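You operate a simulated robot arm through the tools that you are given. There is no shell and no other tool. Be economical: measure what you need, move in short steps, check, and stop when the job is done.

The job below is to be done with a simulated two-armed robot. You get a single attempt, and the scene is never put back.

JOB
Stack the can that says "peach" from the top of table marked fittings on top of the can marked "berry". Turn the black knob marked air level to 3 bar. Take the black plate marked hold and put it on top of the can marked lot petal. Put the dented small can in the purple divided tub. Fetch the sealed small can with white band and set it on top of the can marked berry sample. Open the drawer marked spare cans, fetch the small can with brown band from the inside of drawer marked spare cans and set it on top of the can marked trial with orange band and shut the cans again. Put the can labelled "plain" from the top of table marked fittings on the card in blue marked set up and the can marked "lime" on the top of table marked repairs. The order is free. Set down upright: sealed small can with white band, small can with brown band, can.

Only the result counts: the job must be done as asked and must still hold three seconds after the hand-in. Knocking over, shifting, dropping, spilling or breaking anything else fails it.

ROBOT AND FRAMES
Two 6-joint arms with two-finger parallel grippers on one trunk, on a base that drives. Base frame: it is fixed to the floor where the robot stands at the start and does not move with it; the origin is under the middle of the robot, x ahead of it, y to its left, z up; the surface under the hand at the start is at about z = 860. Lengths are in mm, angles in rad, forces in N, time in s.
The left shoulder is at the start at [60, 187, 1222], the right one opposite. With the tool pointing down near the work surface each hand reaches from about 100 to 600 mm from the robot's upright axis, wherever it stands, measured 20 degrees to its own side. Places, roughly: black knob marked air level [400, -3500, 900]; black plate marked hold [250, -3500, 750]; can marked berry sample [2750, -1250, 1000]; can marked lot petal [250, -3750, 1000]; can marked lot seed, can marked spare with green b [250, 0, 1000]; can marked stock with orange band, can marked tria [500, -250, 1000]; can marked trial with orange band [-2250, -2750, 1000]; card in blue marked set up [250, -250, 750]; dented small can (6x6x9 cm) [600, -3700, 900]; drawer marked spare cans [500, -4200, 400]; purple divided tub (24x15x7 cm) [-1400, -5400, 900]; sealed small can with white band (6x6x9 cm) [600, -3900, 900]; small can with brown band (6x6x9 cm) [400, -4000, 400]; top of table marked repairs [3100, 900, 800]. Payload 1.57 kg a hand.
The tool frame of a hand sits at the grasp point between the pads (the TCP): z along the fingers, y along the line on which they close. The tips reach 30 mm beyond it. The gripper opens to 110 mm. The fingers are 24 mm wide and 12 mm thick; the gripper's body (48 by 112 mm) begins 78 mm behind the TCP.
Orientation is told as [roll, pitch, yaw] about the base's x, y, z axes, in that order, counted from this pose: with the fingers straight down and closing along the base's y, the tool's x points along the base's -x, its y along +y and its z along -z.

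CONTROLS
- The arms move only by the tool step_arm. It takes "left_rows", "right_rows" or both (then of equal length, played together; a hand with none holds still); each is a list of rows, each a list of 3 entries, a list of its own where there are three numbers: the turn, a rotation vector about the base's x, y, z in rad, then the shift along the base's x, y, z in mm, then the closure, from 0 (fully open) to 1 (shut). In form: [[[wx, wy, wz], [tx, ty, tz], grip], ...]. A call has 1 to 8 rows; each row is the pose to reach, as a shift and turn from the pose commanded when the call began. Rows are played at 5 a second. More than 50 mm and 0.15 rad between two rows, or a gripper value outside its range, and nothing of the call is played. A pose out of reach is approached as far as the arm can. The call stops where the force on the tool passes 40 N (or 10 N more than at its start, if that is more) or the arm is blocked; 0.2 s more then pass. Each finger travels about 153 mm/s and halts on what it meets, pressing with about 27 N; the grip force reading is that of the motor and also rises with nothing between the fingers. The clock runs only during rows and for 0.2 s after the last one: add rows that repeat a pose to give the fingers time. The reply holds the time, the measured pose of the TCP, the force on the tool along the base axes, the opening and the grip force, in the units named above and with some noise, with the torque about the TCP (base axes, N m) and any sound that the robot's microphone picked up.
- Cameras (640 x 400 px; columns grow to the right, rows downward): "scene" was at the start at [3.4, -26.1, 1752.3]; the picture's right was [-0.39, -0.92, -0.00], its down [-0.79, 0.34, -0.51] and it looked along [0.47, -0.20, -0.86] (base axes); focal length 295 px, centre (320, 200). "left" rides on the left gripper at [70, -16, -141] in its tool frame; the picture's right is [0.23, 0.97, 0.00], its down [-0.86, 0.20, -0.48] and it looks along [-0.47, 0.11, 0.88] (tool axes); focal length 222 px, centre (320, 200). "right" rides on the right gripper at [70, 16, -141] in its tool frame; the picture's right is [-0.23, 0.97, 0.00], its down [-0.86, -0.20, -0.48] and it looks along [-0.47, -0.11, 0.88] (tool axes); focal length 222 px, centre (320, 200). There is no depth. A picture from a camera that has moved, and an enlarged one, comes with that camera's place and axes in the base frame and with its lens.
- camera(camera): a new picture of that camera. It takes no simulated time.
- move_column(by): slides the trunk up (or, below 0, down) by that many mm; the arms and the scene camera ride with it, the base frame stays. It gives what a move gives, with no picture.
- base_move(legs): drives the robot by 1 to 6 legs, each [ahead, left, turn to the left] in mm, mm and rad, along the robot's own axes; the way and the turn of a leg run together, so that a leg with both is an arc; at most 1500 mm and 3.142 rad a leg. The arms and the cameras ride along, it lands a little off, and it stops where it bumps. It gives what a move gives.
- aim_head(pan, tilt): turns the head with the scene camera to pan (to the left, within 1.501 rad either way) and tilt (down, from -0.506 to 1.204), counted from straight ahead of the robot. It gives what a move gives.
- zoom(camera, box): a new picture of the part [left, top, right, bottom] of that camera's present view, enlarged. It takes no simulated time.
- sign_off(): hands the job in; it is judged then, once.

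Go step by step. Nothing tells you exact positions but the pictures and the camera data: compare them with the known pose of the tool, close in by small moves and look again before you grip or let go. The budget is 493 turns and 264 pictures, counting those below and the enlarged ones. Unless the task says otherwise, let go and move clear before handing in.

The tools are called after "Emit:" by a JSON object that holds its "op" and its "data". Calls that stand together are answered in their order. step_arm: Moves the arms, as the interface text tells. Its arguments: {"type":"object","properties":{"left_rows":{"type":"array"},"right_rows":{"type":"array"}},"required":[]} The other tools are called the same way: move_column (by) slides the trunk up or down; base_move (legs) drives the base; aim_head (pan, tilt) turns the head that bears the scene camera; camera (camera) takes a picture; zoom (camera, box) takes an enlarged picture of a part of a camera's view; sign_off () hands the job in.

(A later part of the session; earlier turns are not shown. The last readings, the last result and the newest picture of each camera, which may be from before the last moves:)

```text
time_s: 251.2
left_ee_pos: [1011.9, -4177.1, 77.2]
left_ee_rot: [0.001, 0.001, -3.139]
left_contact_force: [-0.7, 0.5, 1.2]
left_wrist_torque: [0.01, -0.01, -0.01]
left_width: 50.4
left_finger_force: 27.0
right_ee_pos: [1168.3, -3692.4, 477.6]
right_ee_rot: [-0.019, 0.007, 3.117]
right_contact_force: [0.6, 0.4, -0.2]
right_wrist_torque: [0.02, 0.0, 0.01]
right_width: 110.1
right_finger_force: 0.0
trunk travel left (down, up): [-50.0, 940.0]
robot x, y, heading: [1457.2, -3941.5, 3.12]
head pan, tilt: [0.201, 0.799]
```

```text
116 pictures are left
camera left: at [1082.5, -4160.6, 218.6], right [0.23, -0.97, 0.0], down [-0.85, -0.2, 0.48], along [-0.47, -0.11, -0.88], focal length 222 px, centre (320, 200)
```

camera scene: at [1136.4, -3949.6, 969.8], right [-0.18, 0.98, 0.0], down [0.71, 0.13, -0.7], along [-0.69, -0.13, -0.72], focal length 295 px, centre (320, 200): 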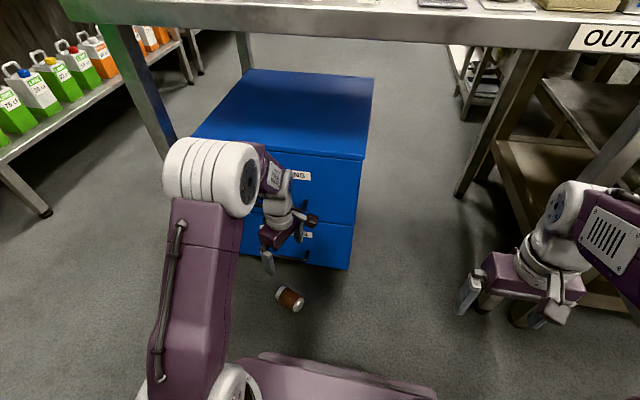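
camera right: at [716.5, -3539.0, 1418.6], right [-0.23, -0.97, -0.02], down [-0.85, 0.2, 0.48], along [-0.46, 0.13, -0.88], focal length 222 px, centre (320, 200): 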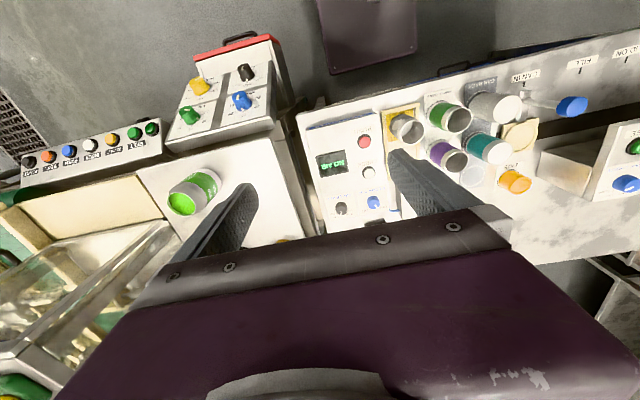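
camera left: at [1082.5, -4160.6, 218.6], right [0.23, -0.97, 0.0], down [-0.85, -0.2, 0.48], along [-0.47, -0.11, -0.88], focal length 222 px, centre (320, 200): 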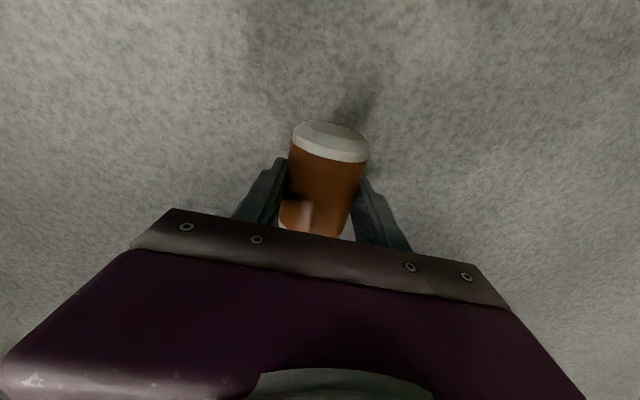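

The can is secure. Raise the trunk, and lift the left hand.

Emit:
{"op": "step_arm", "data": {"left_rows": [[[0, 0, 0], [10, -5, 40], 0.85], [[0, 0, 0], [20, -10, 80], 0.85], [[0, 0, 0], [30, -15, 120], 0.85], [[0, 0, 0], [40, -20, 160], 0.85], [[0, 0, 0], [50, -25, 200], 0.85], [[0, 0, 0], [60, -30, 240], 0.85], [[0, 0, 0], [70, -35, 280], 0.85], [[0, 0, 0], [80, -40, 320], 0.85]]}}

Emit:
{"op": "move_column", "data": {"by": 400}}

Emit:
{"op": "move_column", "data": {"by": 400}}

Emit:
{"op": "step_arm", "data": {"left_rows": [[[0, 0, 0], [10, 0, 45], 0.85], [[0, 0, 0], [20, 0, 90], 0.85], [[0, 0, 0], [30, 0, 130], 0.85]]}}

Emit:
{"op": "base_move", "data": {"legs": [[0, -175, 0.022], [520, 0, 0]]}}

Emit:
{"op": "aim_head", "data": {"pan": 0, "tilt": 0.9}}

Emit:
{"op": "camera", "data": {"camera": "scene"}}

Emit:
{"op": "camera", "data": {"camera": "right"}}

```text
time_s: 253.0
left_ee_pos: [1091.8, -4216.3, 396.2]
left_ee_rot: [0.0, 0.001, -3.139]
left_contact_force: [0.6, 0.8, 0.1]
left_wrist_torque: [0.0, -0.03, 0.03]
left_width: 50.4
left_finger_force: 27.0
right_ee_pos: [1167.6, -3691.9, 476.3]
right_ee_rot: [-0.02, 0.005, 3.116]
right_contact_force: [-1.2, -0.8, 0.3]
right_wrist_torque: [0.01, 0.01, 0.01]
right_width: 110.0
right_finger_force: 0.1
trunk travel left (down, up): [-50.0, 940.0]
robot x, y, heading: [1455.5, -3943.8, 3.114]
head pan, tilt: [0.201, 0.799]
```

```text
time_s: 256.9
left_ee_pos: [1092.1, -4217.1, 798.0]
left_ee_rot: [0.0, 0.0, -3.138]
left_contact_force: [0.6, 0.7, -1.2]
left_wrist_torque: [-0.01, 0.01, 0.02]
left_width: 50.2
left_finger_force: 27.0
right_ee_pos: [1168.6, -3692.2, 877.0]
right_ee_rot: [-0.02, 0.005, 3.116]
right_contact_force: [0.3, 0.2, 0.0]
right_wrist_torque: [-0.02, -0.02, 0.0]
right_width: 110.0
right_finger_force: 0.0
trunk travel left (down, up): [-450.0, 540.0]
robot x, y, heading: [1456.8, -3940.7, 3.119]
head pan, tilt: [0.201, 0.799]
```

```text
time_s: 260.7
left_ee_pos: [1091.1, -4217.0, 1197.1]
left_ee_rot: [0.0, 0.0, -3.139]
left_contact_force: [0.3, -0.4, 0.6]
left_wrist_torque: [0.01, 0.01, 0.03]
left_width: 50.5
left_finger_force: 26.8
right_ee_pos: [1167.9, -3693.2, 1277.0]
right_ee_rot: [-0.019, 0.007, 3.118]
right_contact_force: [-0.1, 0.7, -1.1]
right_wrist_torque: [0.0, 0.02, -0.04]
right_width: 110.3
right_finger_force: 0.1
trunk travel left (down, up): [-850.0, 140.0]
robot x, y, heading: [1452.7, -3939.7, 3.12]
head pan, tilt: [0.201, 0.799]
```

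```text
time_s: 261.5
left_ee_pos: [1122.1, -4216.4, 1330.0]
left_ee_rot: [0.0, 0.0, -3.139]
left_contact_force: [0.0, 0.1, 0.3]
left_wrist_torque: [0.02, 0.0, 0.0]
left_width: 50.4
left_finger_force: 26.8
right_ee_pos: [1168.8, -3691.3, 1277.8]
right_ee_rot: [-0.021, 0.005, 3.116]
right_contact_force: [1.4, -0.2, -0.6]
right_wrist_torque: [-0.01, 0.0, -0.01]
right_width: 109.8
right_finger_force: 0.1
trunk travel left (down, up): [-850.0, 140.0]
robot x, y, heading: [1458.0, -3942.2, 3.114]
head pan, tilt: [0.201, 0.799]
```

```text
time_s: 265.6
left_ee_pos: [604.0, -4047.7, 1330.3]
left_ee_rot: [0.0, -0.002, -3.12]
left_contact_force: [1.1, -0.5, -1.1]
left_wrist_torque: [-0.01, 0.03, 0.03]
left_width: 50.7
left_finger_force: 27.4
right_ee_pos: [641.0, -3524.3, 1277.3]
right_ee_rot: [-0.019, 0.003, 3.132]
right_contact_force: [-0.1, -0.7, -0.4]
right_wrist_torque: [0.01, 0.04, 0.02]
right_width: 109.9
right_finger_force: 0.0
trunk travel left (down, up): [-850.0, 140.0]
robot x, y, heading: [930.2, -3768.6, 3.135]
head pan, tilt: [0.201, 0.799]
```

```text
time_s: 266.4
left_ee_pos: [602.2, -4048.7, 1328.4]
left_ee_rot: [0.0, 0.0, -3.123]
left_contact_force: [-0.3, -0.1, 0.7]
left_wrist_torque: [0.03, -0.02, -0.03]
left_width: 50.5
left_finger_force: 27.7
right_ee_pos: [641.0, -3523.0, 1275.4]
right_ee_rot: [-0.021, 0.006, 3.135]
right_contact_force: [-0.1, 0.7, -0.7]
right_wrist_torque: [0.06, 0.02, -0.01]
right_width: 110.2
right_finger_force: 0.1
trunk travel left (down, up): [-850.0, 140.0]
robot x, y, heading: [931.2, -3766.8, 3.137]
head pan, tilt: [0.0, 0.901]
```

```text
115 pictures are left
camera scene: at [917.5, -3767.2, 1761.9], right [0.01, 1.0, 0.0], down [0.78, -0.01, -0.62], along [-0.62, 0.0, -0.78], focal length 295 px, centre (320, 200)
```

scene: 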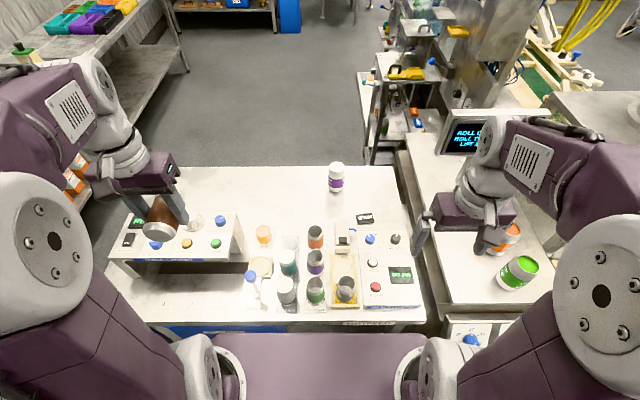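

```text
114 pictures are left
camera right: at [708.7, -3545.1, 1417.9], right [-0.23, -0.97, -0.02], down [-0.86, 0.2, 0.48], along [-0.46, 0.13, -0.88], focal length 222 px, centre (320, 200)
```

right: 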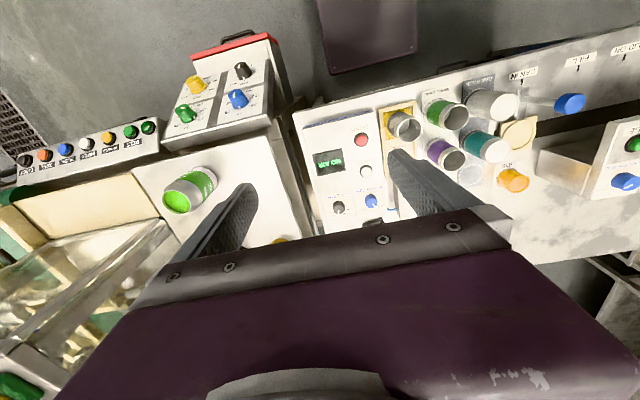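

Both hands ready. The dented can is at ≈[573,-3690], top ≈919, snug beside the pusher box, so I grip with fingers closing along x (yaw −90°).

Emit:
{"op": "step_arm", "data": {"right_rows": [[[0, 0, -0.14], [-8, -20, -20], 0], [[0, 0, -0.28], [-16, -40, -40], 0], [[0, 0, -0.42], [-24, -60, -60], 0], [[0, 0, -0.56], [-32, -80, -80], 0], [[0, 0, -0.7], [-40, -100, -100], 0], [[0, 0, -0.84], [-48, -120, -120], 0], [[0, 0, -0.98], [-56, -140, -140], 0], [[0, 0, -1.12], [-64, -160, -160], 0]]}}

Emit:
{"op": "step_arm", "data": {"right_rows": [[[0, 0, -0.14], [-2, -2, -10], 0], [[0, 0, -0.28], [-4, -4, -20], 0], [[0, 0, -0.42], [-4, -6, -30], 0], [[0, 0, -0.451], [-4, -7, -40], 0]]}}

Emit:
{"op": "camera", "data": {"camera": "right"}}

Emit:
{"op": "zoom", "data": {"camera": "scene", "box": [280, 190, 440, 330]}}

```text
time_s: 268.2
left_ee_pos: [601.8, -4048.9, 1328.4]
left_ee_rot: [-0.001, 0.001, -3.123]
left_contact_force: [-0.1, -0.7, -0.9]
left_wrist_torque: [0.01, -0.01, 0.01]
left_width: 50.5
left_finger_force: 26.7
right_ee_pos: [575.5, -3683.9, 1116.4]
right_ee_rot: [-0.021, 0.006, 2.01]
right_contact_force: [-1.1, -0.4, 1.0]
right_wrist_torque: [0.01, 0.01, 0.01]
right_width: 109.9
right_finger_force: 0.0
trunk travel left (down, up): [-850.0, 140.0]
robot x, y, heading: [933.2, -3767.8, 3.138]
head pan, tilt: [0.0, 0.901]
```

```text
time_s: 269.2
left_ee_pos: [602.0, -4048.0, 1329.2]
left_ee_rot: [0.0, 0.0, -3.121]
left_contact_force: [-0.8, -0.7, -0.9]
left_wrist_torque: [-0.03, -0.01, -0.03]
left_width: 50.3
left_finger_force: 27.2
right_ee_pos: [572.2, -3690.6, 1076.9]
right_ee_rot: [-0.02, 0.006, 1.562]
right_contact_force: [-0.1, -0.1, -0.2]
right_wrist_torque: [-0.02, -0.02, 0.01]
right_width: 110.2
right_finger_force: 0.0
trunk travel left (down, up): [-850.0, 140.0]
robot x, y, heading: [935.6, -3768.3, 3.135]
head pan, tilt: [0.0, 0.901]
```

```text
113 pictures are left
camera right: at [552.3, -3761.4, 1217.0], right [-0.97, 0.24, -0.02], down [0.2, 0.86, 0.48], along [0.13, 0.46, -0.88], focal length 222 px, centre (320, 200)
```

right: 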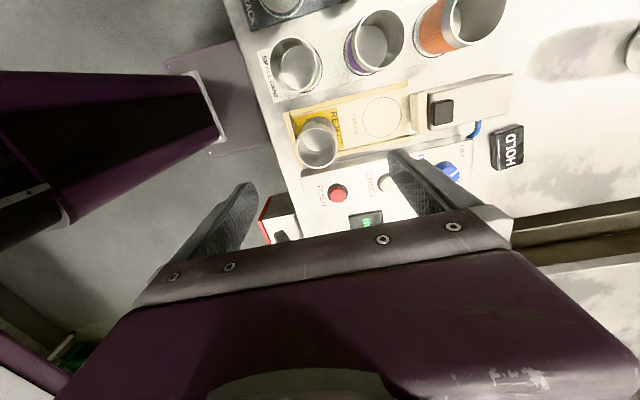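

```text
2.86 times, centred on (360, 260) of scene
camera zoom: at [917.6, -3767.1, 1761.9], right [0.01, 1.0, 0.0], down [0.78, -0.01, -0.62], along [-0.62, 0.0, -0.78], focal length 844 px, centre (206, 29)
```

zoom: 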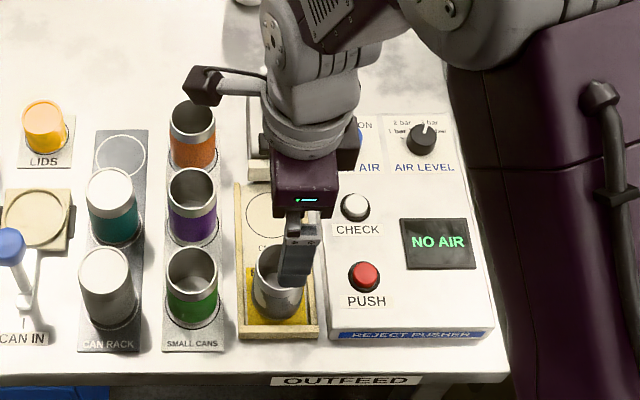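

Emit:
{"op": "step_arm", "data": {"right_rows": [[[0, 0, 0], [8, -1, -40], 0], [[0, 0, 0], [8, -1, -80], 0], [[0, 0, 0], [8, -1, -120], 0]]}}

Emit:
{"op": "camera", "data": {"camera": "right"}}

```text
time_s: 270.0
left_ee_pos: [602.5, -4048.0, 1329.0]
left_ee_rot: [-0.001, -0.001, -3.122]
left_contact_force: [-0.1, 0.0, 0.1]
left_wrist_torque: [0.0, -0.05, -0.02]
left_width: 50.4
left_finger_force: 26.8
right_ee_pos: [581.8, -3691.5, 957.9]
right_ee_rot: [-0.02, 0.005, 1.561]
right_contact_force: [-1.0, 0.0, -0.1]
right_wrist_torque: [-0.01, 0.01, -0.02]
right_width: 110.0
right_finger_force: 0.1
trunk travel left (down, up): [-850.0, 140.0]
robot x, y, heading: [933.2, -3766.7, 3.136]
head pan, tilt: [0.0, 0.901]
```

```text
111 pictures are left
camera right: at [561.4, -3761.9, 1098.2], right [-0.97, 0.24, -0.02], down [0.2, 0.86, 0.48], along [0.13, 0.46, -0.88], focal length 222 px, centre (320, 200)
```

right: 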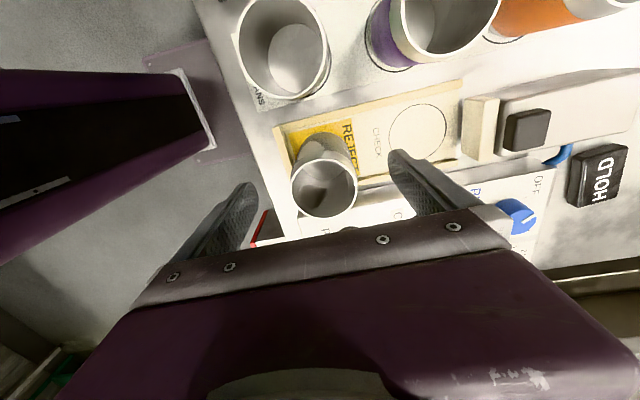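

Emit:
{"op": "step_arm", "data": {"right_rows": [[[0, 0, 0], [0, 0, -25], 0], [[0, 0, 0], [0, 0, -50], 0]]}}

Emit:
{"op": "camera", "data": {"camera": "right"}}

Emit:
{"op": "zoom", "data": {"camera": "scene", "box": [320, 240, 400, 320]}}

```text
time_s: 270.6
left_ee_pos: [602.0, -4048.1, 1329.7]
left_ee_rot: [0.002, 0.002, -3.121]
left_contact_force: [-0.1, -0.6, -0.4]
left_wrist_torque: [-0.02, -0.02, 0.0]
left_width: 50.3
left_finger_force: 26.8
right_ee_pos: [580.3, -3692.6, 908.9]
right_ee_rot: [-0.019, 0.005, 1.563]
right_contact_force: [-0.1, 0.4, -0.1]
right_wrist_torque: [0.02, 0.02, 0.0]
right_width: 110.0
right_finger_force: 0.0
trunk travel left (down, up): [-850.0, 140.0]
robot x, y, heading: [929.3, -3769.5, 3.133]
head pan, tilt: [0.0, 0.901]
```

```text
110 pictures are left
camera right: at [560.7, -3763.2, 1049.4], right [-0.97, 0.24, -0.02], down [0.2, 0.86, 0.48], along [0.13, 0.46, -0.88], focal length 222 px, centre (320, 200)
```

right: 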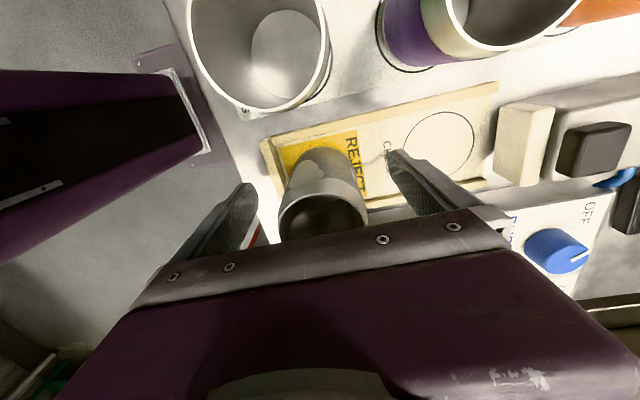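

```text
5.00 times, centred on (360, 280) of scene
camera zoom: at [916.4, -3767.3, 1761.9], right [0.01, 1.0, 0.0], down [0.78, -0.01, -0.62], along [-0.62, 0.0, -0.78], focal length 1476 px, centre (120, -200)
```

zoom: 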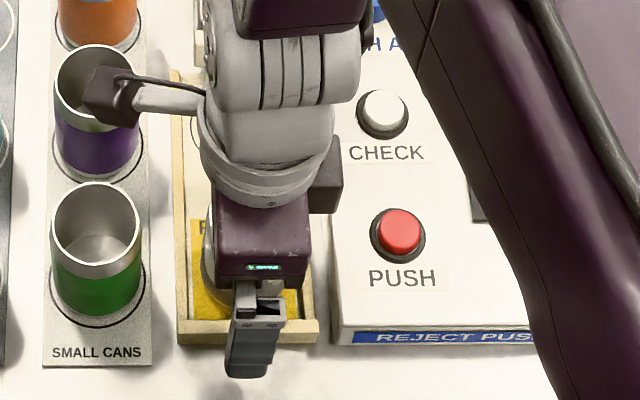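

Emit:
{"op": "step_arm", "data": {"right_rows": [[[0, 0, 0], [0, 0, -8], 0], [[0, 0, 0], [0, 0, -8], 0.35], [[0, 0, 0], [0, 0, -8], 0.6], [[0, 0, 0], [0, 0, -8], 0.75], [[0, 0, 0], [0, 0, -8], 0.75]]}}

Emit:
{"op": "camera", "data": {"camera": "right"}}

```text
time_s: 271.8
left_ee_pos: [605.4, -4049.5, 1329.5]
left_ee_rot: [-0.001, 0.0, -3.122]
left_contact_force: [0.6, 0.4, 0.2]
left_wrist_torque: [-0.01, -0.04, 0.0]
left_width: 50.5
left_finger_force: 27.3
right_ee_pos: [590.4, -3692.3, 900.3]
right_ee_rot: [-0.042, -0.001, 1.564]
right_contact_force: [14.1, -6.8, 9.6]
right_wrist_torque: [-0.44, -0.05, 0.14]
right_width: 59.5
right_finger_force: 18.0
trunk travel left (down, up): [-850.0, 140.0]
robot x, y, heading: [933.9, -3770.2, 3.134]
head pan, tilt: [0.0, 0.901]
stopped in row 5 (right hand): the force on the tool passed its limit at 41 N (the readings are from after the stop); the commanded pose is now the measured one
```

```text
108 pictures are left
camera right: at [567.7, -3763.9, 1040.7], right [-0.97, 0.23, -0.04], down [0.18, 0.85, 0.49], along [0.15, 0.47, -0.87], focal length 222 px, centre (320, 200)
```

right: 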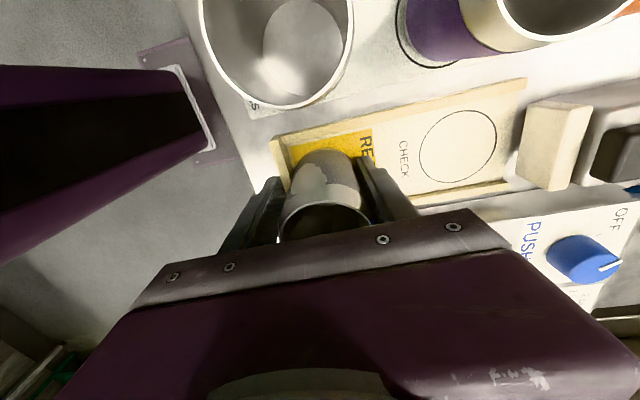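

The front finger met the stand's rail. Open slightly, raise 14 mm, recentre and close again.

Emit:
{"op": "step_arm", "data": {"right_rows": [[[0, 0, 0], [0, 0, 0], 0.25], [[0.02, 0, 0], [-4, 0, 8], 0.2], [[0.02, 0, 0], [-8, 0, 15], 0.2], [[0.02, 0, 0], [-8, 0, 15], 0.45], [[0.02, 0, 0], [-8, 0, 15], 0.6], [[0.02, 0, 0], [-8, 0, 15], 0.7]]}}

Emit:
{"op": "camera", "data": {"camera": "right"}}

```text
time_s: 273.2
left_ee_pos: [604.1, -4048.7, 1330.2]
left_ee_rot: [-0.001, 0.0, -3.121]
left_contact_force: [0.3, -0.4, -0.1]
left_wrist_torque: [-0.02, 0.04, 0.01]
left_width: 50.5
left_finger_force: 26.6
right_ee_pos: [578.0, -3691.1, 914.4]
right_ee_rot: [-0.031, -0.017, 1.565]
right_contact_force: [0.7, -0.2, -0.4]
right_wrist_torque: [0.02, 0.0, 0.01]
right_width: 51.3
right_finger_force: 26.9
trunk travel left (down, up): [-850.0, 140.0]
robot x, y, heading: [932.9, -3767.5, 3.133]
head pan, tilt: [0.0, 0.901]
```

```text
107 pictures are left
camera right: at [556.8, -3765.3, 1054.2], right [-0.97, 0.23, -0.03], down [0.19, 0.85, 0.5], along [0.14, 0.48, -0.87], focal length 222 px, centre (320, 200)
```

right: 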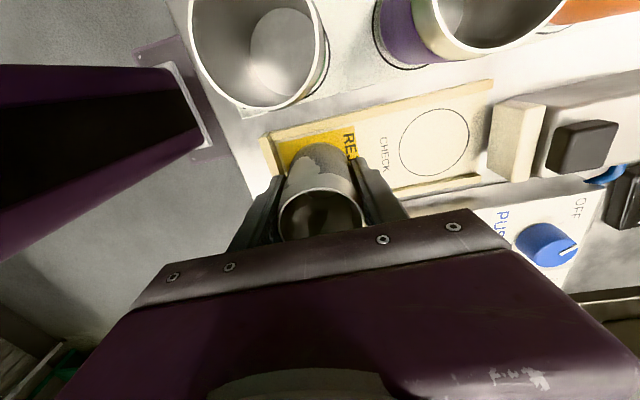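

Dented can gripped (51 mm). Lift it and retract.

Emit:
{"op": "step_arm", "data": {"right_rows": [[[0, 0, 0], [0, 0, 30], 0.8], [[0, 0, 0], [0, 0, 75], 0.8], [[0, 0, 0], [0, 0, 120], 0.8], [[0, 0, 0], [10, 10, 165], 0.8], [[0, 0, 0], [25, 25, 205], 0.8], [[0, 0, 0], [40, 45, 245], 0.8], [[0, 0, 0], [50, 65, 285], 0.8], [[0, 0, 0], [60, 85, 320], 0.8]]}}

Emit:
{"op": "base_move", "data": {"legs": [[-400, 0, 0], [0, 1000, 0]]}}

Emit:
{"op": "aim_head", "data": {"pan": 0, "tilt": 0.6}}

Emit:
{"op": "camera", "data": {"camera": "scene"}}

```text
time_s: 275.0
left_ee_pos: [604.4, -4048.8, 1330.1]
left_ee_rot: [-0.001, -0.002, -3.122]
left_contact_force: [-0.2, -0.6, 0.2]
left_wrist_torque: [-0.01, 0.02, -0.01]
left_width: 50.4
left_finger_force: 27.3
right_ee_pos: [639.7, -3607.8, 1233.3]
right_ee_rot: [-0.033, -0.018, 1.565]
right_contact_force: [0.9, 1.0, 0.8]
right_wrist_torque: [0.01, 0.01, 0.04]
right_width: 51.1
right_finger_force: 27.1
trunk travel left (down, up): [-850.0, 140.0]
robot x, y, heading: [935.1, -3768.0, 3.135]
head pan, tilt: [0.0, 0.901]
```

```text
time_s: 282.2
left_ee_pos: [986.5, -5052.2, 1330.4]
left_ee_rot: [0.001, 0.0, -3.126]
left_contact_force: [-0.4, 0.3, 0.8]
left_wrist_torque: [-0.01, -0.03, -0.02]
left_width: 50.5
left_finger_force: 27.1
right_ee_pos: [1026.1, -4612.6, 1232.4]
right_ee_rot: [-0.032, -0.017, 1.559]
right_contact_force: [-0.4, 0.2, -0.4]
right_wrist_torque: [-0.02, -0.02, 0.01]
right_width: 51.0
right_finger_force: 26.4
trunk travel left (down, up): [-850.0, 140.0]
robot x, y, heading: [1317.7, -4775.0, 3.129]
head pan, tilt: [0.0, 0.901]
```

```text
time_s: 283.1
left_ee_pos: [987.3, -5054.2, 1330.3]
left_ee_rot: [-0.001, -0.001, -3.125]
left_contact_force: [0.6, -0.2, 0.6]
left_wrist_torque: [0.04, 0.06, 0.02]
left_width: 50.4
left_finger_force: 26.9
right_ee_pos: [1024.4, -4612.8, 1233.1]
right_ee_rot: [-0.033, -0.019, 1.56]
right_contact_force: [-1.1, -0.4, 0.3]
right_wrist_torque: [0.01, 0.0, 0.02]
right_width: 50.9
right_finger_force: 27.2
trunk travel left (down, up): [-850.0, 140.0]
robot x, y, heading: [1318.1, -4773.9, 3.126]
head pan, tilt: [0.0, 0.6]
```

```text
106 pictures are left
camera scene: at [1290.2, -4773.3, 1786.6], right [0.01, 1.0, 0.0], down [0.57, -0.01, -0.82], along [-0.82, 0.01, -0.57], focal length 295 px, centre (320, 200)
```

scene: 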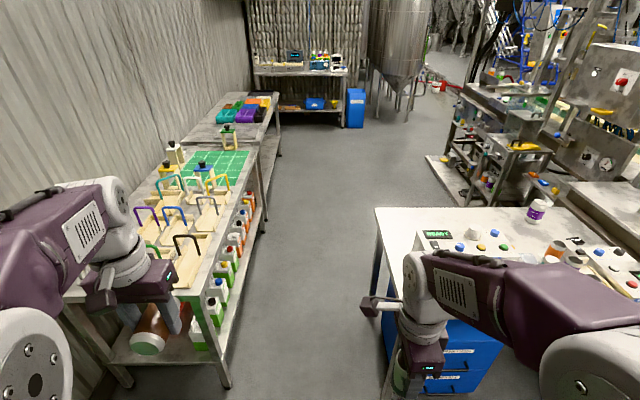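

The corridor is clear. Drive along it past OUTFEED toward the tub table.

Emit:
{"op": "base_move", "data": {"legs": [[0, 60, 0.012], [1500, 0, 0], [1100, 0, 0]]}}

Emit:
{"op": "aim_head", "data": {"pan": 1.2, "tilt": 0.6}}

Emit:
{"op": "camera", "data": {"camera": "scene"}}

```text
time_s: 296.4
left_ee_pos: [-1634.9, -5170.5, 1330.3]
left_ee_rot: [0.0, -0.001, -3.093]
left_contact_force: [0.2, 0.4, -1.0]
left_wrist_torque: [0.0, 0.02, 0.02]
left_width: 50.4
left_finger_force: 27.0
right_ee_pos: [-1610.5, -4729.1, 1232.2]
right_ee_rot: [-0.034, -0.017, 1.589]
right_contact_force: [0.2, 0.1, 0.2]
right_wrist_torque: [0.0, 0.01, 0.02]
right_width: 50.7
right_finger_force: 26.9
trunk travel left (down, up): [-850.0, 140.0]
robot x, y, heading: [-1312.5, -4880.2, -3.122]
head pan, tilt: [0.0, 0.6]
```

```text
time_s: 297.8
left_ee_pos: [-1636.5, -5171.0, 1329.9]
left_ee_rot: [0.001, -0.001, -3.094]
left_contact_force: [0.6, -0.5, -0.2]
left_wrist_torque: [0.0, -0.01, 0.0]
left_width: 50.3
left_finger_force: 26.8
right_ee_pos: [-1611.8, -4729.0, 1232.5]
right_ee_rot: [-0.035, -0.018, 1.59]
right_contact_force: [0.1, -0.3, -0.5]
right_wrist_torque: [0.01, -0.03, 0.05]
right_width: 50.8
right_finger_force: 27.3
trunk travel left (down, up): [-850.0, 140.0]
robot x, y, heading: [-1314.4, -4877.7, -3.121]
head pan, tilt: [1.201, 0.6]
```

```text
105 pictures are left
camera scene: at [-1283.5, -4962.9, 1786.6], right [-0.94, 0.34, 0.0], down [0.19, 0.53, -0.83], along [-0.28, -0.77, -0.56], focal length 295 px, centre (320, 200)
```

scene: 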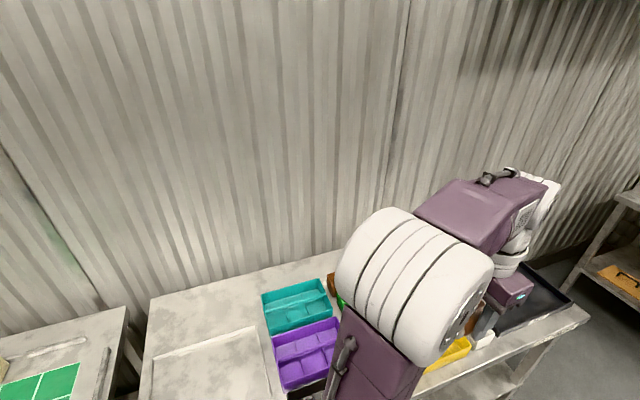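

Purple divided tub spotted. Step away, turn to face the table.

Emit:
{"op": "base_move", "data": {"legs": [[0, -230, 0], [0, 0, 1.55], [0, 110, 0]]}}

Emit:
{"op": "aim_head", "data": {"pan": -0.15, "tilt": 0.75}}

Emit:
{"op": "camera", "data": {"camera": "scene"}}

```text
time_s: 304.2
left_ee_pos: [-923.4, -4962.4, 1330.1]
left_ee_rot: [0.001, 0.0, -1.521]
left_contact_force: [-0.2, 0.0, 0.1]
left_wrist_torque: [-0.02, -0.05, -0.01]
left_width: 50.5
left_finger_force: 26.8
right_ee_pos: [-1365.3, -4940.6, 1231.2]
right_ee_rot: [-0.032, -0.014, -3.12]
right_contact_force: [-0.1, 0.2, 0.1]
right_wrist_torque: [-0.02, -0.03, 0.01]
right_width: 50.6
right_finger_force: 26.9
trunk travel left (down, up): [-850.0, 140.0]
robot x, y, heading: [-1212.5, -4644.2, -1.547]
head pan, tilt: [1.201, 0.6]
```

```text
time_s: 305.7
left_ee_pos: [-918.6, -4963.3, 1328.8]
left_ee_rot: [-0.003, 0.0, -1.523]
left_contact_force: [-0.1, -0.8, -1.2]
left_wrist_torque: [0.02, 0.02, -0.01]
left_width: 50.7
left_finger_force: 27.3
right_ee_pos: [-1360.2, -4939.7, 1232.1]
right_ee_rot: [-0.034, -0.018, -3.12]
right_contact_force: [0.4, -0.7, 0.1]
right_wrist_torque: [0.02, 0.01, 0.02]
right_width: 51.0
right_finger_force: 27.1
trunk travel left (down, up): [-850.0, 140.0]
robot x, y, heading: [-1210.3, -4640.8, -1.549]
head pan, tilt: [-0.15, 0.75]
```

```text
104 pictures are left
camera scene: at [-1219.5, -4663.8, 1773.8], right [-0.99, 0.13, 0.0], down [0.09, 0.68, -0.73], along [-0.09, -0.73, -0.68], focal length 295 px, centre (320, 200)
```

scene: 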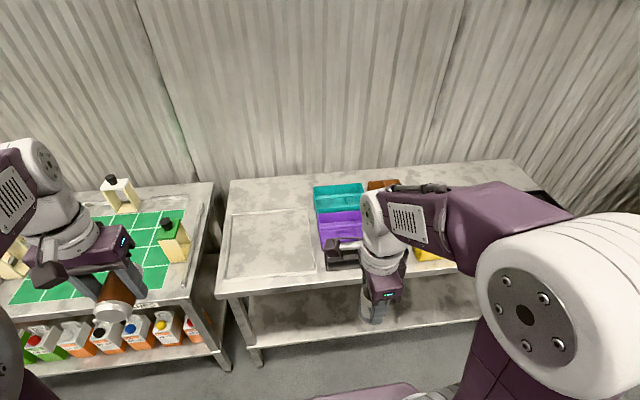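

Emit:
{"op": "base_move", "data": {"legs": [[225, 0, -0.02]]}}

Emit:
{"op": "aim_head", "data": {"pan": -0.3, "tilt": 0.9}}

Emit:
{"op": "camera", "data": {"camera": "scene"}}

Emit:
{"op": "camera", "data": {"camera": "right"}}

```text
time_s: 307.4
left_ee_pos: [-924.4, -5198.2, 1330.8]
left_ee_rot: [0.0, -0.002, -1.544]
left_contact_force: [0.4, 0.7, -0.5]
left_wrist_torque: [-0.04, 0.0, 0.02]
left_width: 50.5
left_finger_force: 27.0
right_ee_pos: [-1365.0, -5165.6, 1234.0]
right_ee_rot: [-0.031, -0.017, -3.142]
right_contact_force: [-0.4, 0.4, -0.5]
right_wrist_torque: [-0.02, 0.02, -0.01]
right_width: 50.8
right_finger_force: 26.8
trunk travel left (down, up): [-850.0, 140.0]
robot x, y, heading: [-1208.6, -4872.9, -1.571]
head pan, tilt: [-0.15, 0.75]
```

```text
time_s: 308.1
left_ee_pos: [-924.0, -5201.9, 1329.1]
left_ee_rot: [0.0, 0.001, -1.543]
left_contact_force: [0.0, 0.6, 0.1]
left_wrist_torque: [0.02, 0.02, -0.01]
left_width: 50.4
left_finger_force: 26.4
right_ee_pos: [-1365.3, -5169.9, 1232.6]
right_ee_rot: [-0.034, -0.017, -3.141]
right_contact_force: [0.1, -0.6, -1.1]
right_wrist_torque: [-0.01, 0.0, 0.03]
right_width: 50.8
right_finger_force: 27.5
trunk travel left (down, up): [-850.0, 140.0]
robot x, y, heading: [-1205.9, -4872.6, -1.571]
head pan, tilt: [-0.3, 0.901]
```

```text
103 pictures are left
camera scene: at [-1228.7, -4886.0, 1761.9], right [-0.96, 0.29, 0.0], down [0.23, 0.75, -0.62], along [-0.18, -0.59, -0.78], focal length 295 px, centre (320, 200)
```

scene: 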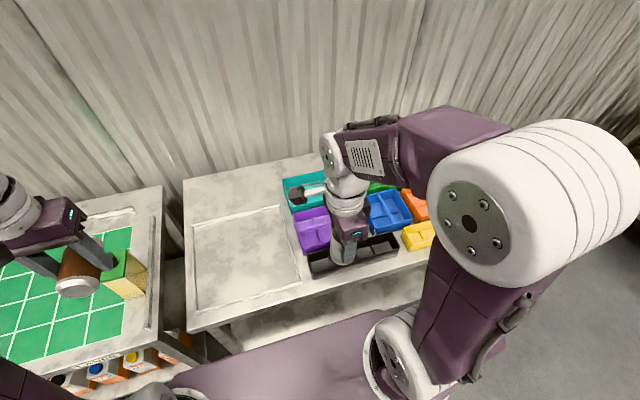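

```text
102 pictures are left
camera right: at [-1293.1, -5191.9, 1372.0], right [-0.23, -0.97, -0.03], down [-0.85, 0.18, 0.5], along [-0.48, 0.14, -0.87], focal length 222 px, centre (320, 200)
```

right: 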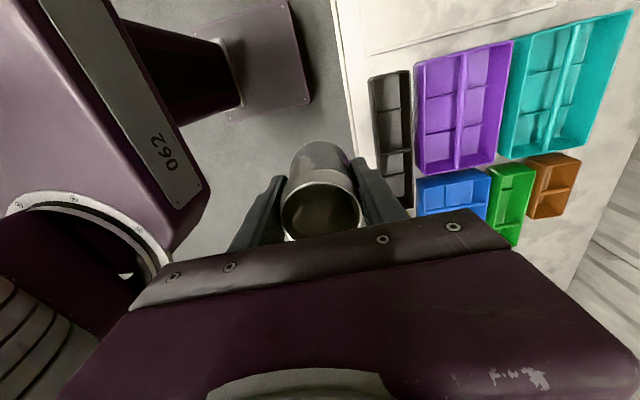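

The purple tub has 2×3 compartments; aim for the front-middle one at ≈[-1420,-5395]. Move the right hand over it.

Emit:
{"op": "step_arm", "data": {"right_rows": [[[0, 0, 0], [-11, -45, 0], 0.8], [[0, 0, 0], [-22, -90, 0], 0.8], [[0, 0, 0], [-33, -135, -20], 0.8], [[0, 0, 0], [-44, -180, -50], 0.8], [[0, 0, 0], [-55, -222, -80], 0.8]]}}

Emit:
{"op": "camera", "data": {"camera": "right"}}

Emit:
{"op": "zoom", "data": {"camera": "scene", "box": [270, 150, 430, 290]}}

```text
refused: row 3 steps farther than a row can; nothing moved
```

```text
101 pictures are left
camera right: at [-1293.1, -5191.9, 1372.0], right [-0.23, -0.97, -0.03], down [-0.85, 0.18, 0.5], along [-0.48, 0.14, -0.87], focal length 222 px, centre (320, 200)
```

right: 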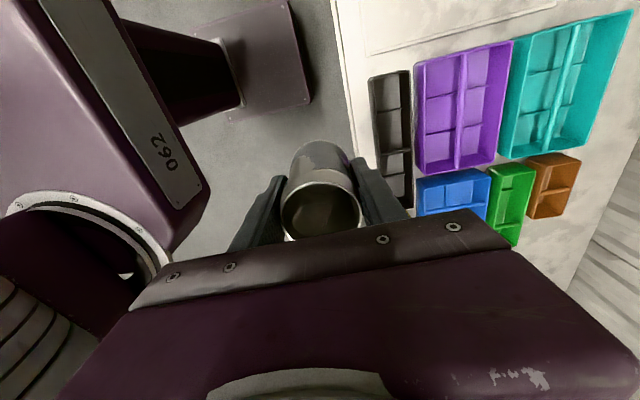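

```text
2.86 times, centred on (350, 220) of scene
camera zoom: at [-1228.7, -4886.0, 1761.9], right [-0.96, 0.29, 0.0], down [0.23, 0.75, -0.62], along [-0.18, -0.59, -0.78], focal length 844 px, centre (234, 143)
```

zoom: 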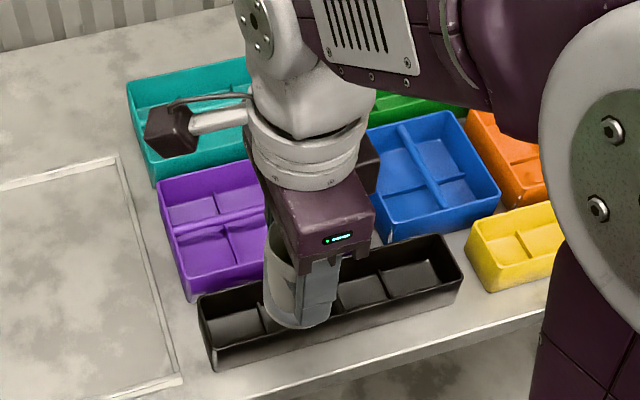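

Emit:
{"op": "step_arm", "data": {"right_rows": [[[0, 0, 0], [-11, -37, -10], 0.8], [[0, 0, 0], [-22, -75, -20], 0.8], [[0, 0, 0], [-33, -112, -35], 0.8], [[0, 0, 0], [-44, -150, -50], 0.8], [[0, 0, 0], [-55, -187, -65], 0.8], [[0, 0, 0], [-60, -221, -80], 0.8]]}}

Emit:
{"op": "camera", "data": {"camera": "right"}}

Emit:
{"op": "zoom", "data": {"camera": "scene", "box": [270, 150, 430, 290]}}

```text
time_s: 309.5
left_ee_pos: [-924.0, -5203.5, 1327.9]
left_ee_rot: [0.001, 0.002, -1.541]
left_contact_force: [0.1, 0.5, -0.6]
left_wrist_torque: [-0.01, -0.05, 0.01]
left_width: 50.4
left_finger_force: 27.4
right_ee_pos: [-1426.7, -5390.5, 1149.8]
right_ee_rot: [-0.034, -0.019, -3.141]
right_contact_force: [0.6, 0.0, 0.3]
right_wrist_torque: [0.04, -0.01, 0.03]
right_width: 50.8
right_finger_force: 27.4
trunk travel left (down, up): [-850.0, 140.0]
robot x, y, heading: [-1208.4, -4876.0, -1.572]
head pan, tilt: [-0.3, 0.901]
```

```text
99 pictures are left
camera right: at [-1354.3, -5413.9, 1289.5], right [-0.23, -0.97, -0.03], down [-0.85, 0.18, 0.5], along [-0.48, 0.14, -0.87], focal length 222 px, centre (320, 200)
```

right: 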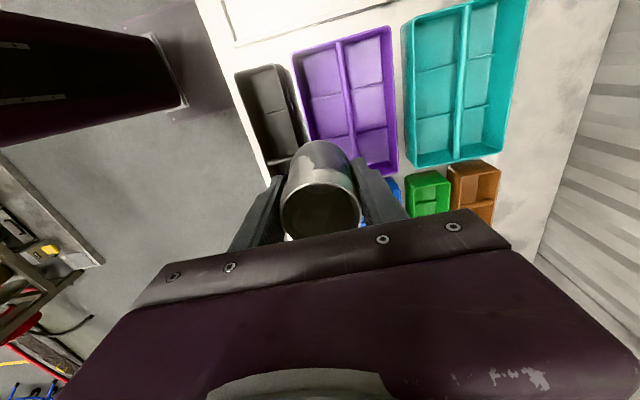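

```text
2.86 times, centred on (350, 220) of scene
camera zoom: at [-1229.1, -4888.4, 1761.8], right [-0.96, 0.3, 0.0], down [0.23, 0.75, -0.62], along [-0.18, -0.59, -0.78], focal length 844 px, centre (234, 143)
```

zoom: 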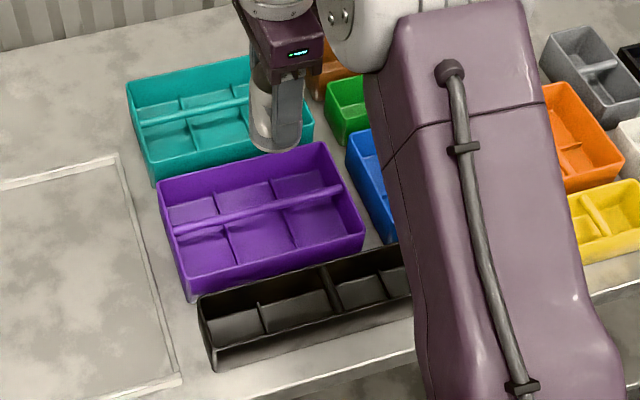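

Emit:
{"op": "step_arm", "data": {"right_rows": [[[0.03, 0, 0], [8, -4, -40], 0.8], [[0.03, 0.018, 0], [8, -4, -80], 0.8], [[0.03, 0.018, 0], [8, -4, -120], 0.8], [[0.03, 0.018, 0], [8, -4, -160], 0.8]]}}

Emit:
{"op": "camera", "data": {"camera": "right"}}

Emit:
{"op": "zoom", "data": {"camera": "scene", "box": [280, 170, 400, 270]}}

```text
time_s: 310.5
left_ee_pos: [-923.9, -5203.0, 1329.6]
left_ee_rot: [0.001, 0.001, -1.544]
left_contact_force: [0.3, -0.7, 0.2]
left_wrist_torque: [0.03, -0.03, -0.03]
left_width: 50.4
left_finger_force: 26.7
right_ee_pos: [-1417.6, -5396.5, 992.2]
right_ee_rot: [-0.065, -0.035, -3.139]
right_contact_force: [0.3, -0.7, 0.6]
right_wrist_torque: [0.02, 0.02, -0.01]
right_width: 50.7
right_finger_force: 26.9
trunk travel left (down, up): [-850.0, 140.0]
robot x, y, heading: [-1204.1, -4871.0, -1.568]
head pan, tilt: [-0.3, 0.901]
```

```text
97 pictures are left
camera right: at [-1342.7, -5423.8, 1128.7], right [-0.23, -0.97, -0.05], down [-0.84, 0.17, 0.52], along [-0.5, 0.16, -0.85], focal length 222 px, centre (320, 200)
```

right: 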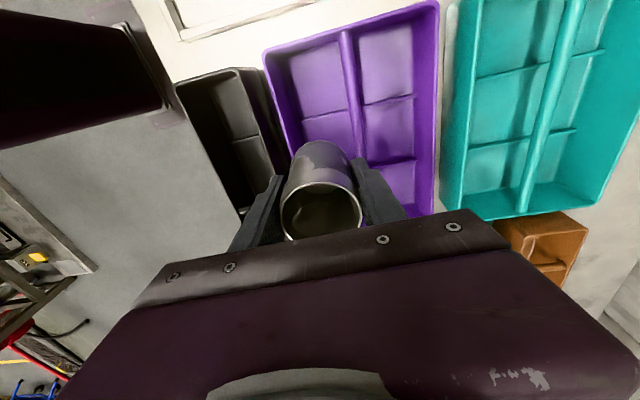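

```text
4.00 times, centred on (340, 220) of scene
camera zoom: at [-1229.0, -4887.6, 1761.9], right [-0.96, 0.3, 0.0], down [0.23, 0.75, -0.62], along [-0.18, -0.59, -0.78], focal length 1181 px, centre (240, 120)
```

zoom: 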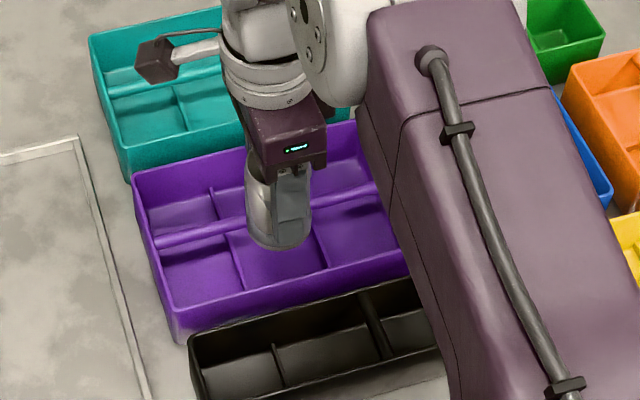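

Emit:
{"op": "step_arm", "data": {"right_rows": [[[-0.03, -0.017, 0], [0, -6, -10], 0.8], [[-0.062, -0.035, 0], [0, -12, -25], 0.8], [[-0.062, -0.035, 0], [0, -12, -45], 0.8], [[-0.062, -0.035, 0], [0, -12, -60], 0.8]]}}

Emit:
{"op": "camera", "data": {"camera": "right"}}

Emit:
{"op": "zoom", "data": {"camera": "scene", "box": [280, 170, 400, 270]}}

```text
time_s: 311.5
left_ee_pos: [-924.4, -5203.3, 1329.0]
left_ee_rot: [0.0, -0.001, -1.542]
left_contact_force: [-0.1, -0.4, -0.2]
left_wrist_torque: [0.04, -0.05, -0.02]
left_width: 50.7
left_finger_force: 26.7
right_ee_pos: [-1417.5, -5405.5, 932.0]
right_ee_rot: [-0.005, 0.001, -3.14]
right_contact_force: [1.0, 1.0, -0.3]
right_wrist_torque: [0.05, -0.04, 0.01]
right_width: 50.8
right_finger_force: 27.2
trunk travel left (down, up): [-850.0, 140.0]
robot x, y, heading: [-1203.6, -4872.9, -1.574]
head pan, tilt: [-0.3, 0.901]
```

```text
95 pictures are left
camera right: at [-1348.0, -5425.8, 1072.9], right [-0.23, -0.97, 0.0], down [-0.86, 0.2, 0.48], along [-0.47, 0.11, -0.88], focal length 222 px, centre (320, 200)
```

right: 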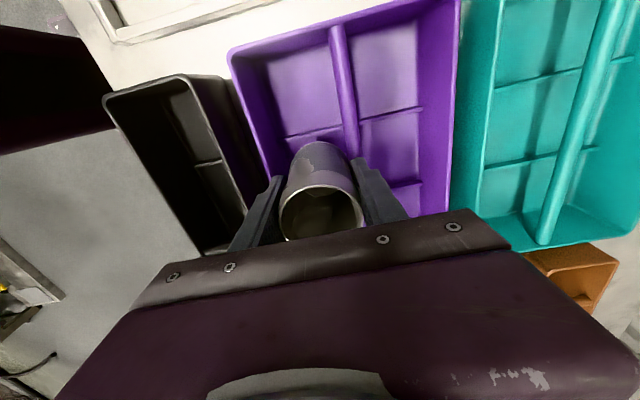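

```text
4.00 times, centred on (340, 220) of scene
camera zoom: at [-1229.0, -4887.5, 1761.7], right [-0.96, 0.3, 0.0], down [0.23, 0.75, -0.62], along [-0.18, -0.59, -0.78], focal length 1181 px, centre (240, 120)
```

zoom: 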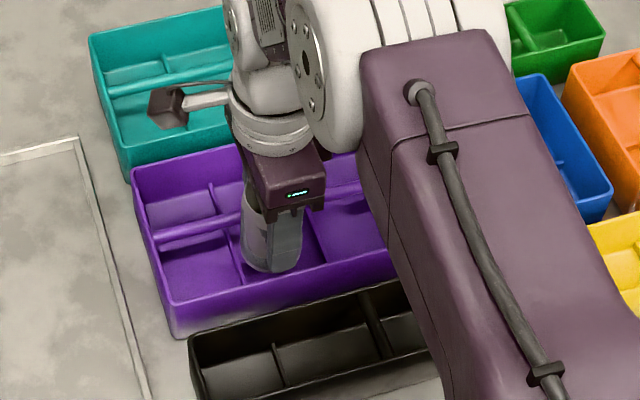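

The can is centred over the front-middle cell with its lower part inside it. Release.

Emit:
{"op": "step_arm", "data": {"right_rows": [[[0, 0, 0], [0, 0, -4], 0.8], [[0, 0, 0], [0, 0, -4], 0.45], [[0, 0, 0], [0, 0, -4], 0.45], [[0, 0, 0], [0, 0, 20], 0.45], [[0, 0, 0], [0, 0, 65], 0.45], [[0, 0, 0], [0, 0, 110], 0.45], [[0, 0, 0], [0, 0, 155], 0.3], [[0, 0, 0], [0, 0, 200], 0]]}}

Emit:
{"op": "camera", "data": {"camera": "right"}}

```text
time_s: 313.3
left_ee_pos: [-923.6, -5201.1, 1329.6]
left_ee_rot: [-0.003, 0.001, -1.544]
left_contact_force: [-0.5, -0.2, 0.1]
left_wrist_torque: [-0.03, -0.04, 0.01]
left_width: 50.6
left_finger_force: 26.9
right_ee_pos: [-1417.7, -5405.8, 1131.9]
right_ee_rot: [0.0, 0.001, -3.141]
right_contact_force: [-0.3, 0.3, 0.0]
right_wrist_torque: [0.01, 0.0, 0.01]
right_width: 110.0
right_finger_force: 0.1
trunk travel left (down, up): [-850.0, 140.0]
robot x, y, heading: [-1209.9, -4872.6, -1.569]
head pan, tilt: [-0.3, 0.901]
```

```text
93 pictures are left
camera right: at [-1348.4, -5424.2, 1273.3], right [-0.23, -0.97, 0.0], down [-0.85, 0.2, 0.48], along [-0.47, 0.11, -0.88], focal length 222 px, centre (320, 200)
```

right: 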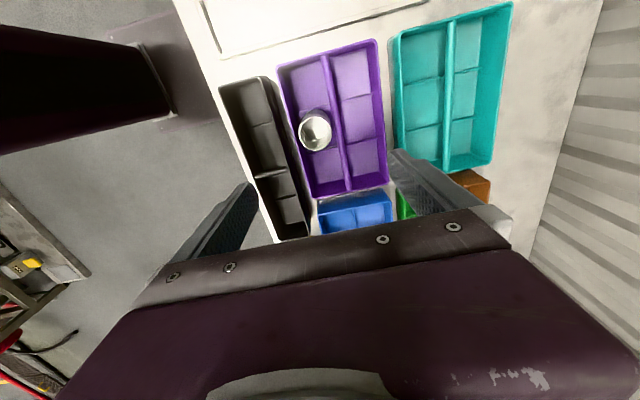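

The dented can stands in the purple tub. Retract, back off and turn to find the orange trial can near [-2250,-2750].

Emit:
{"op": "step_arm", "data": {"right_rows": [[[0, 0, 0.14], [10, 30, 20], 0], [[0, 0, 0.28], [20, 60, 40], 0], [[0, 0, 0.42], [30, 95, 60], 0], [[0, 0, 0.56], [35, 130, 80], 0], [[0, 0, 0.7], [40, 165, 100], 0], [[0, 0, 0.84], [45, 195, 115], 0], [[0, 0, 0.98], [50, 215, 130], 0], [[0, 0, 1.12], [50, 230, 140], 0]]}}

Emit:
{"op": "step_arm", "data": {"right_rows": [[[0, 0, 0.14], [0, 0, 0], 0], [[0, 0, 0.28], [0, 0, 0], 0], [[0, 0, 0.42], [0, 0, 0], 0], [[0, 0, 0.45], [0, 0, 0], 0]]}}

Emit:
{"op": "base_move", "data": {"legs": [[-350, 0, 0], [0, 0, -2.2]]}}

Emit:
{"op": "aim_head", "data": {"pan": 0, "tilt": 0.4}}

Emit:
{"op": "camera", "data": {"camera": "scene"}}

```text
time_s: 315.1
left_ee_pos: [-925.4, -5200.3, 1329.6]
left_ee_rot: [-0.001, -0.001, -1.543]
left_contact_force: [1.2, 0.1, -0.1]
left_wrist_torque: [-0.02, 0.0, -0.03]
left_width: 50.3
left_finger_force: 27.2
right_ee_pos: [-1366.7, -5176.0, 1272.5]
right_ee_rot: [0.0, -0.002, -2.02]
right_contact_force: [-0.6, 1.0, -0.5]
right_wrist_torque: [-0.02, -0.02, -0.01]
right_width: 110.0
right_finger_force: 0.1
trunk travel left (down, up): [-850.0, 140.0]
robot x, y, heading: [-1204.0, -4875.9, -1.572]
head pan, tilt: [-0.3, 0.901]
```

```text
time_s: 316.1
left_ee_pos: [-924.5, -5202.1, 1329.7]
left_ee_rot: [0.001, 0.0, -1.544]
left_contact_force: [1.5, 1.0, 0.0]
left_wrist_torque: [0.0, 0.04, -0.01]
left_width: 50.1
left_finger_force: 27.1
right_ee_pos: [-1366.6, -5177.2, 1273.4]
right_ee_rot: [-0.003, 0.0, -1.569]
right_contact_force: [0.3, -0.6, -0.4]
right_wrist_torque: [-0.01, 0.03, 0.0]
right_width: 110.1
right_finger_force: 0.1
trunk travel left (down, up): [-850.0, 140.0]
robot x, y, heading: [-1207.8, -4874.2, -1.572]
head pan, tilt: [-0.3, 0.901]
```

```text
time_s: 323.7
left_ee_pos: [-1638.6, -4547.7, 1329.3]
left_ee_rot: [0.0, 0.0, 2.507]
left_contact_force: [1.0, -0.5, -0.6]
left_wrist_torque: [-0.01, -0.01, 0.01]
left_width: 50.3
left_finger_force: 27.2
right_ee_pos: [-1346.0, -4212.3, 1273.3]
right_ee_rot: [-0.001, -0.001, 2.48]
right_contact_force: [0.9, 0.3, -0.4]
right_wrist_torque: [0.03, -0.01, 0.01]
right_width: 109.8
right_finger_force: 0.2
trunk travel left (down, up): [-850.0, 140.0]
robot x, y, heading: [-1200.5, -4525.4, 2.482]
head pan, tilt: [-0.3, 0.901]
```

```text
time_s: 324.6
left_ee_pos: [-1639.0, -4546.5, 1329.5]
left_ee_rot: [0.002, 0.0, 2.508]
left_contact_force: [0.4, 0.8, -0.3]
left_wrist_torque: [-0.01, -0.05, -0.01]
left_width: 50.5
left_finger_force: 27.0
right_ee_pos: [-1346.5, -4213.1, 1272.2]
right_ee_rot: [-0.004, 0.0, 2.48]
right_contact_force: [0.4, -0.5, 0.0]
right_wrist_torque: [0.05, -0.04, 0.02]
right_width: 110.0
right_finger_force: 0.1
trunk travel left (down, up): [-850.0, 140.0]
robot x, y, heading: [-1205.6, -4523.9, 2.477]
head pan, tilt: [0.0, 0.4]
```

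```text
92 pictures are left
camera scene: at [-1230.5, -4504.1, 1804.8], right [0.61, 0.79, 0.0], down [0.31, -0.24, -0.92], along [-0.73, 0.57, -0.39], focal length 295 px, centre (320, 200)
```

scene: 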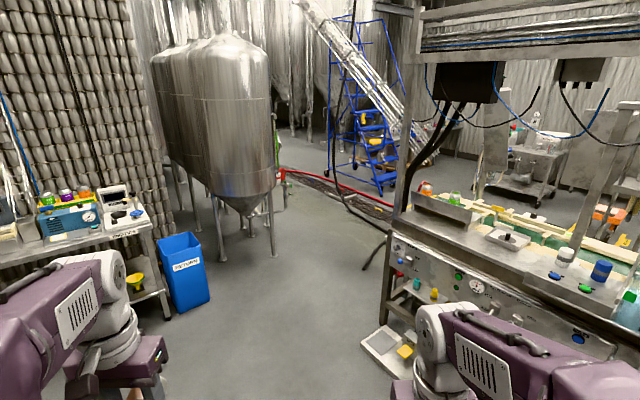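

Emit:
{"op": "zoom", "data": {"camera": "scene", "box": [370, 140, 570, 340]}}

Emit:
{"op": "zoom", "data": {"camera": "scene", "box": [400, 170, 480, 220]}}

```text
2.00 times, centred on (470, 240) of scene
camera zoom: at [-1230.5, -4504.1, 1804.8], right [0.61, 0.79, 0.0], down [0.31, -0.24, -0.92], along [-0.73, 0.57, -0.39], focal length 590 px, centre (20, 120)
```

zoom: 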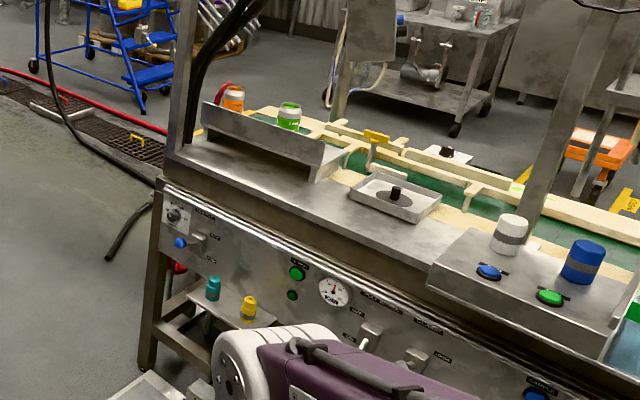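

```text
8.00 times, centred on (440, 195) of scene
camera zoom: at [-1230.5, -4504.1, 1804.8], right [0.61, 0.79, 0.0], down [0.31, -0.24, -0.92], along [-0.73, 0.57, -0.39], focal length 2362 px, centre (-640, 240)
```

zoom: 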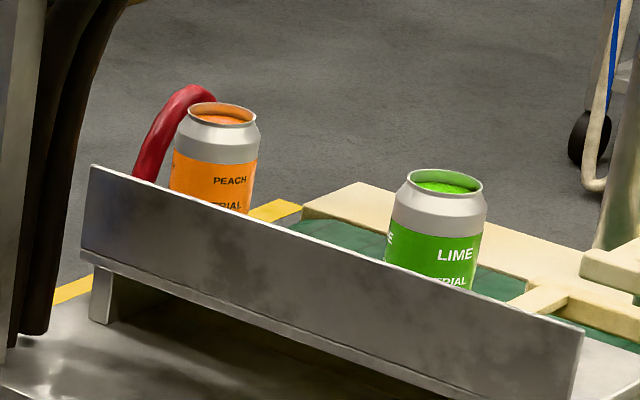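

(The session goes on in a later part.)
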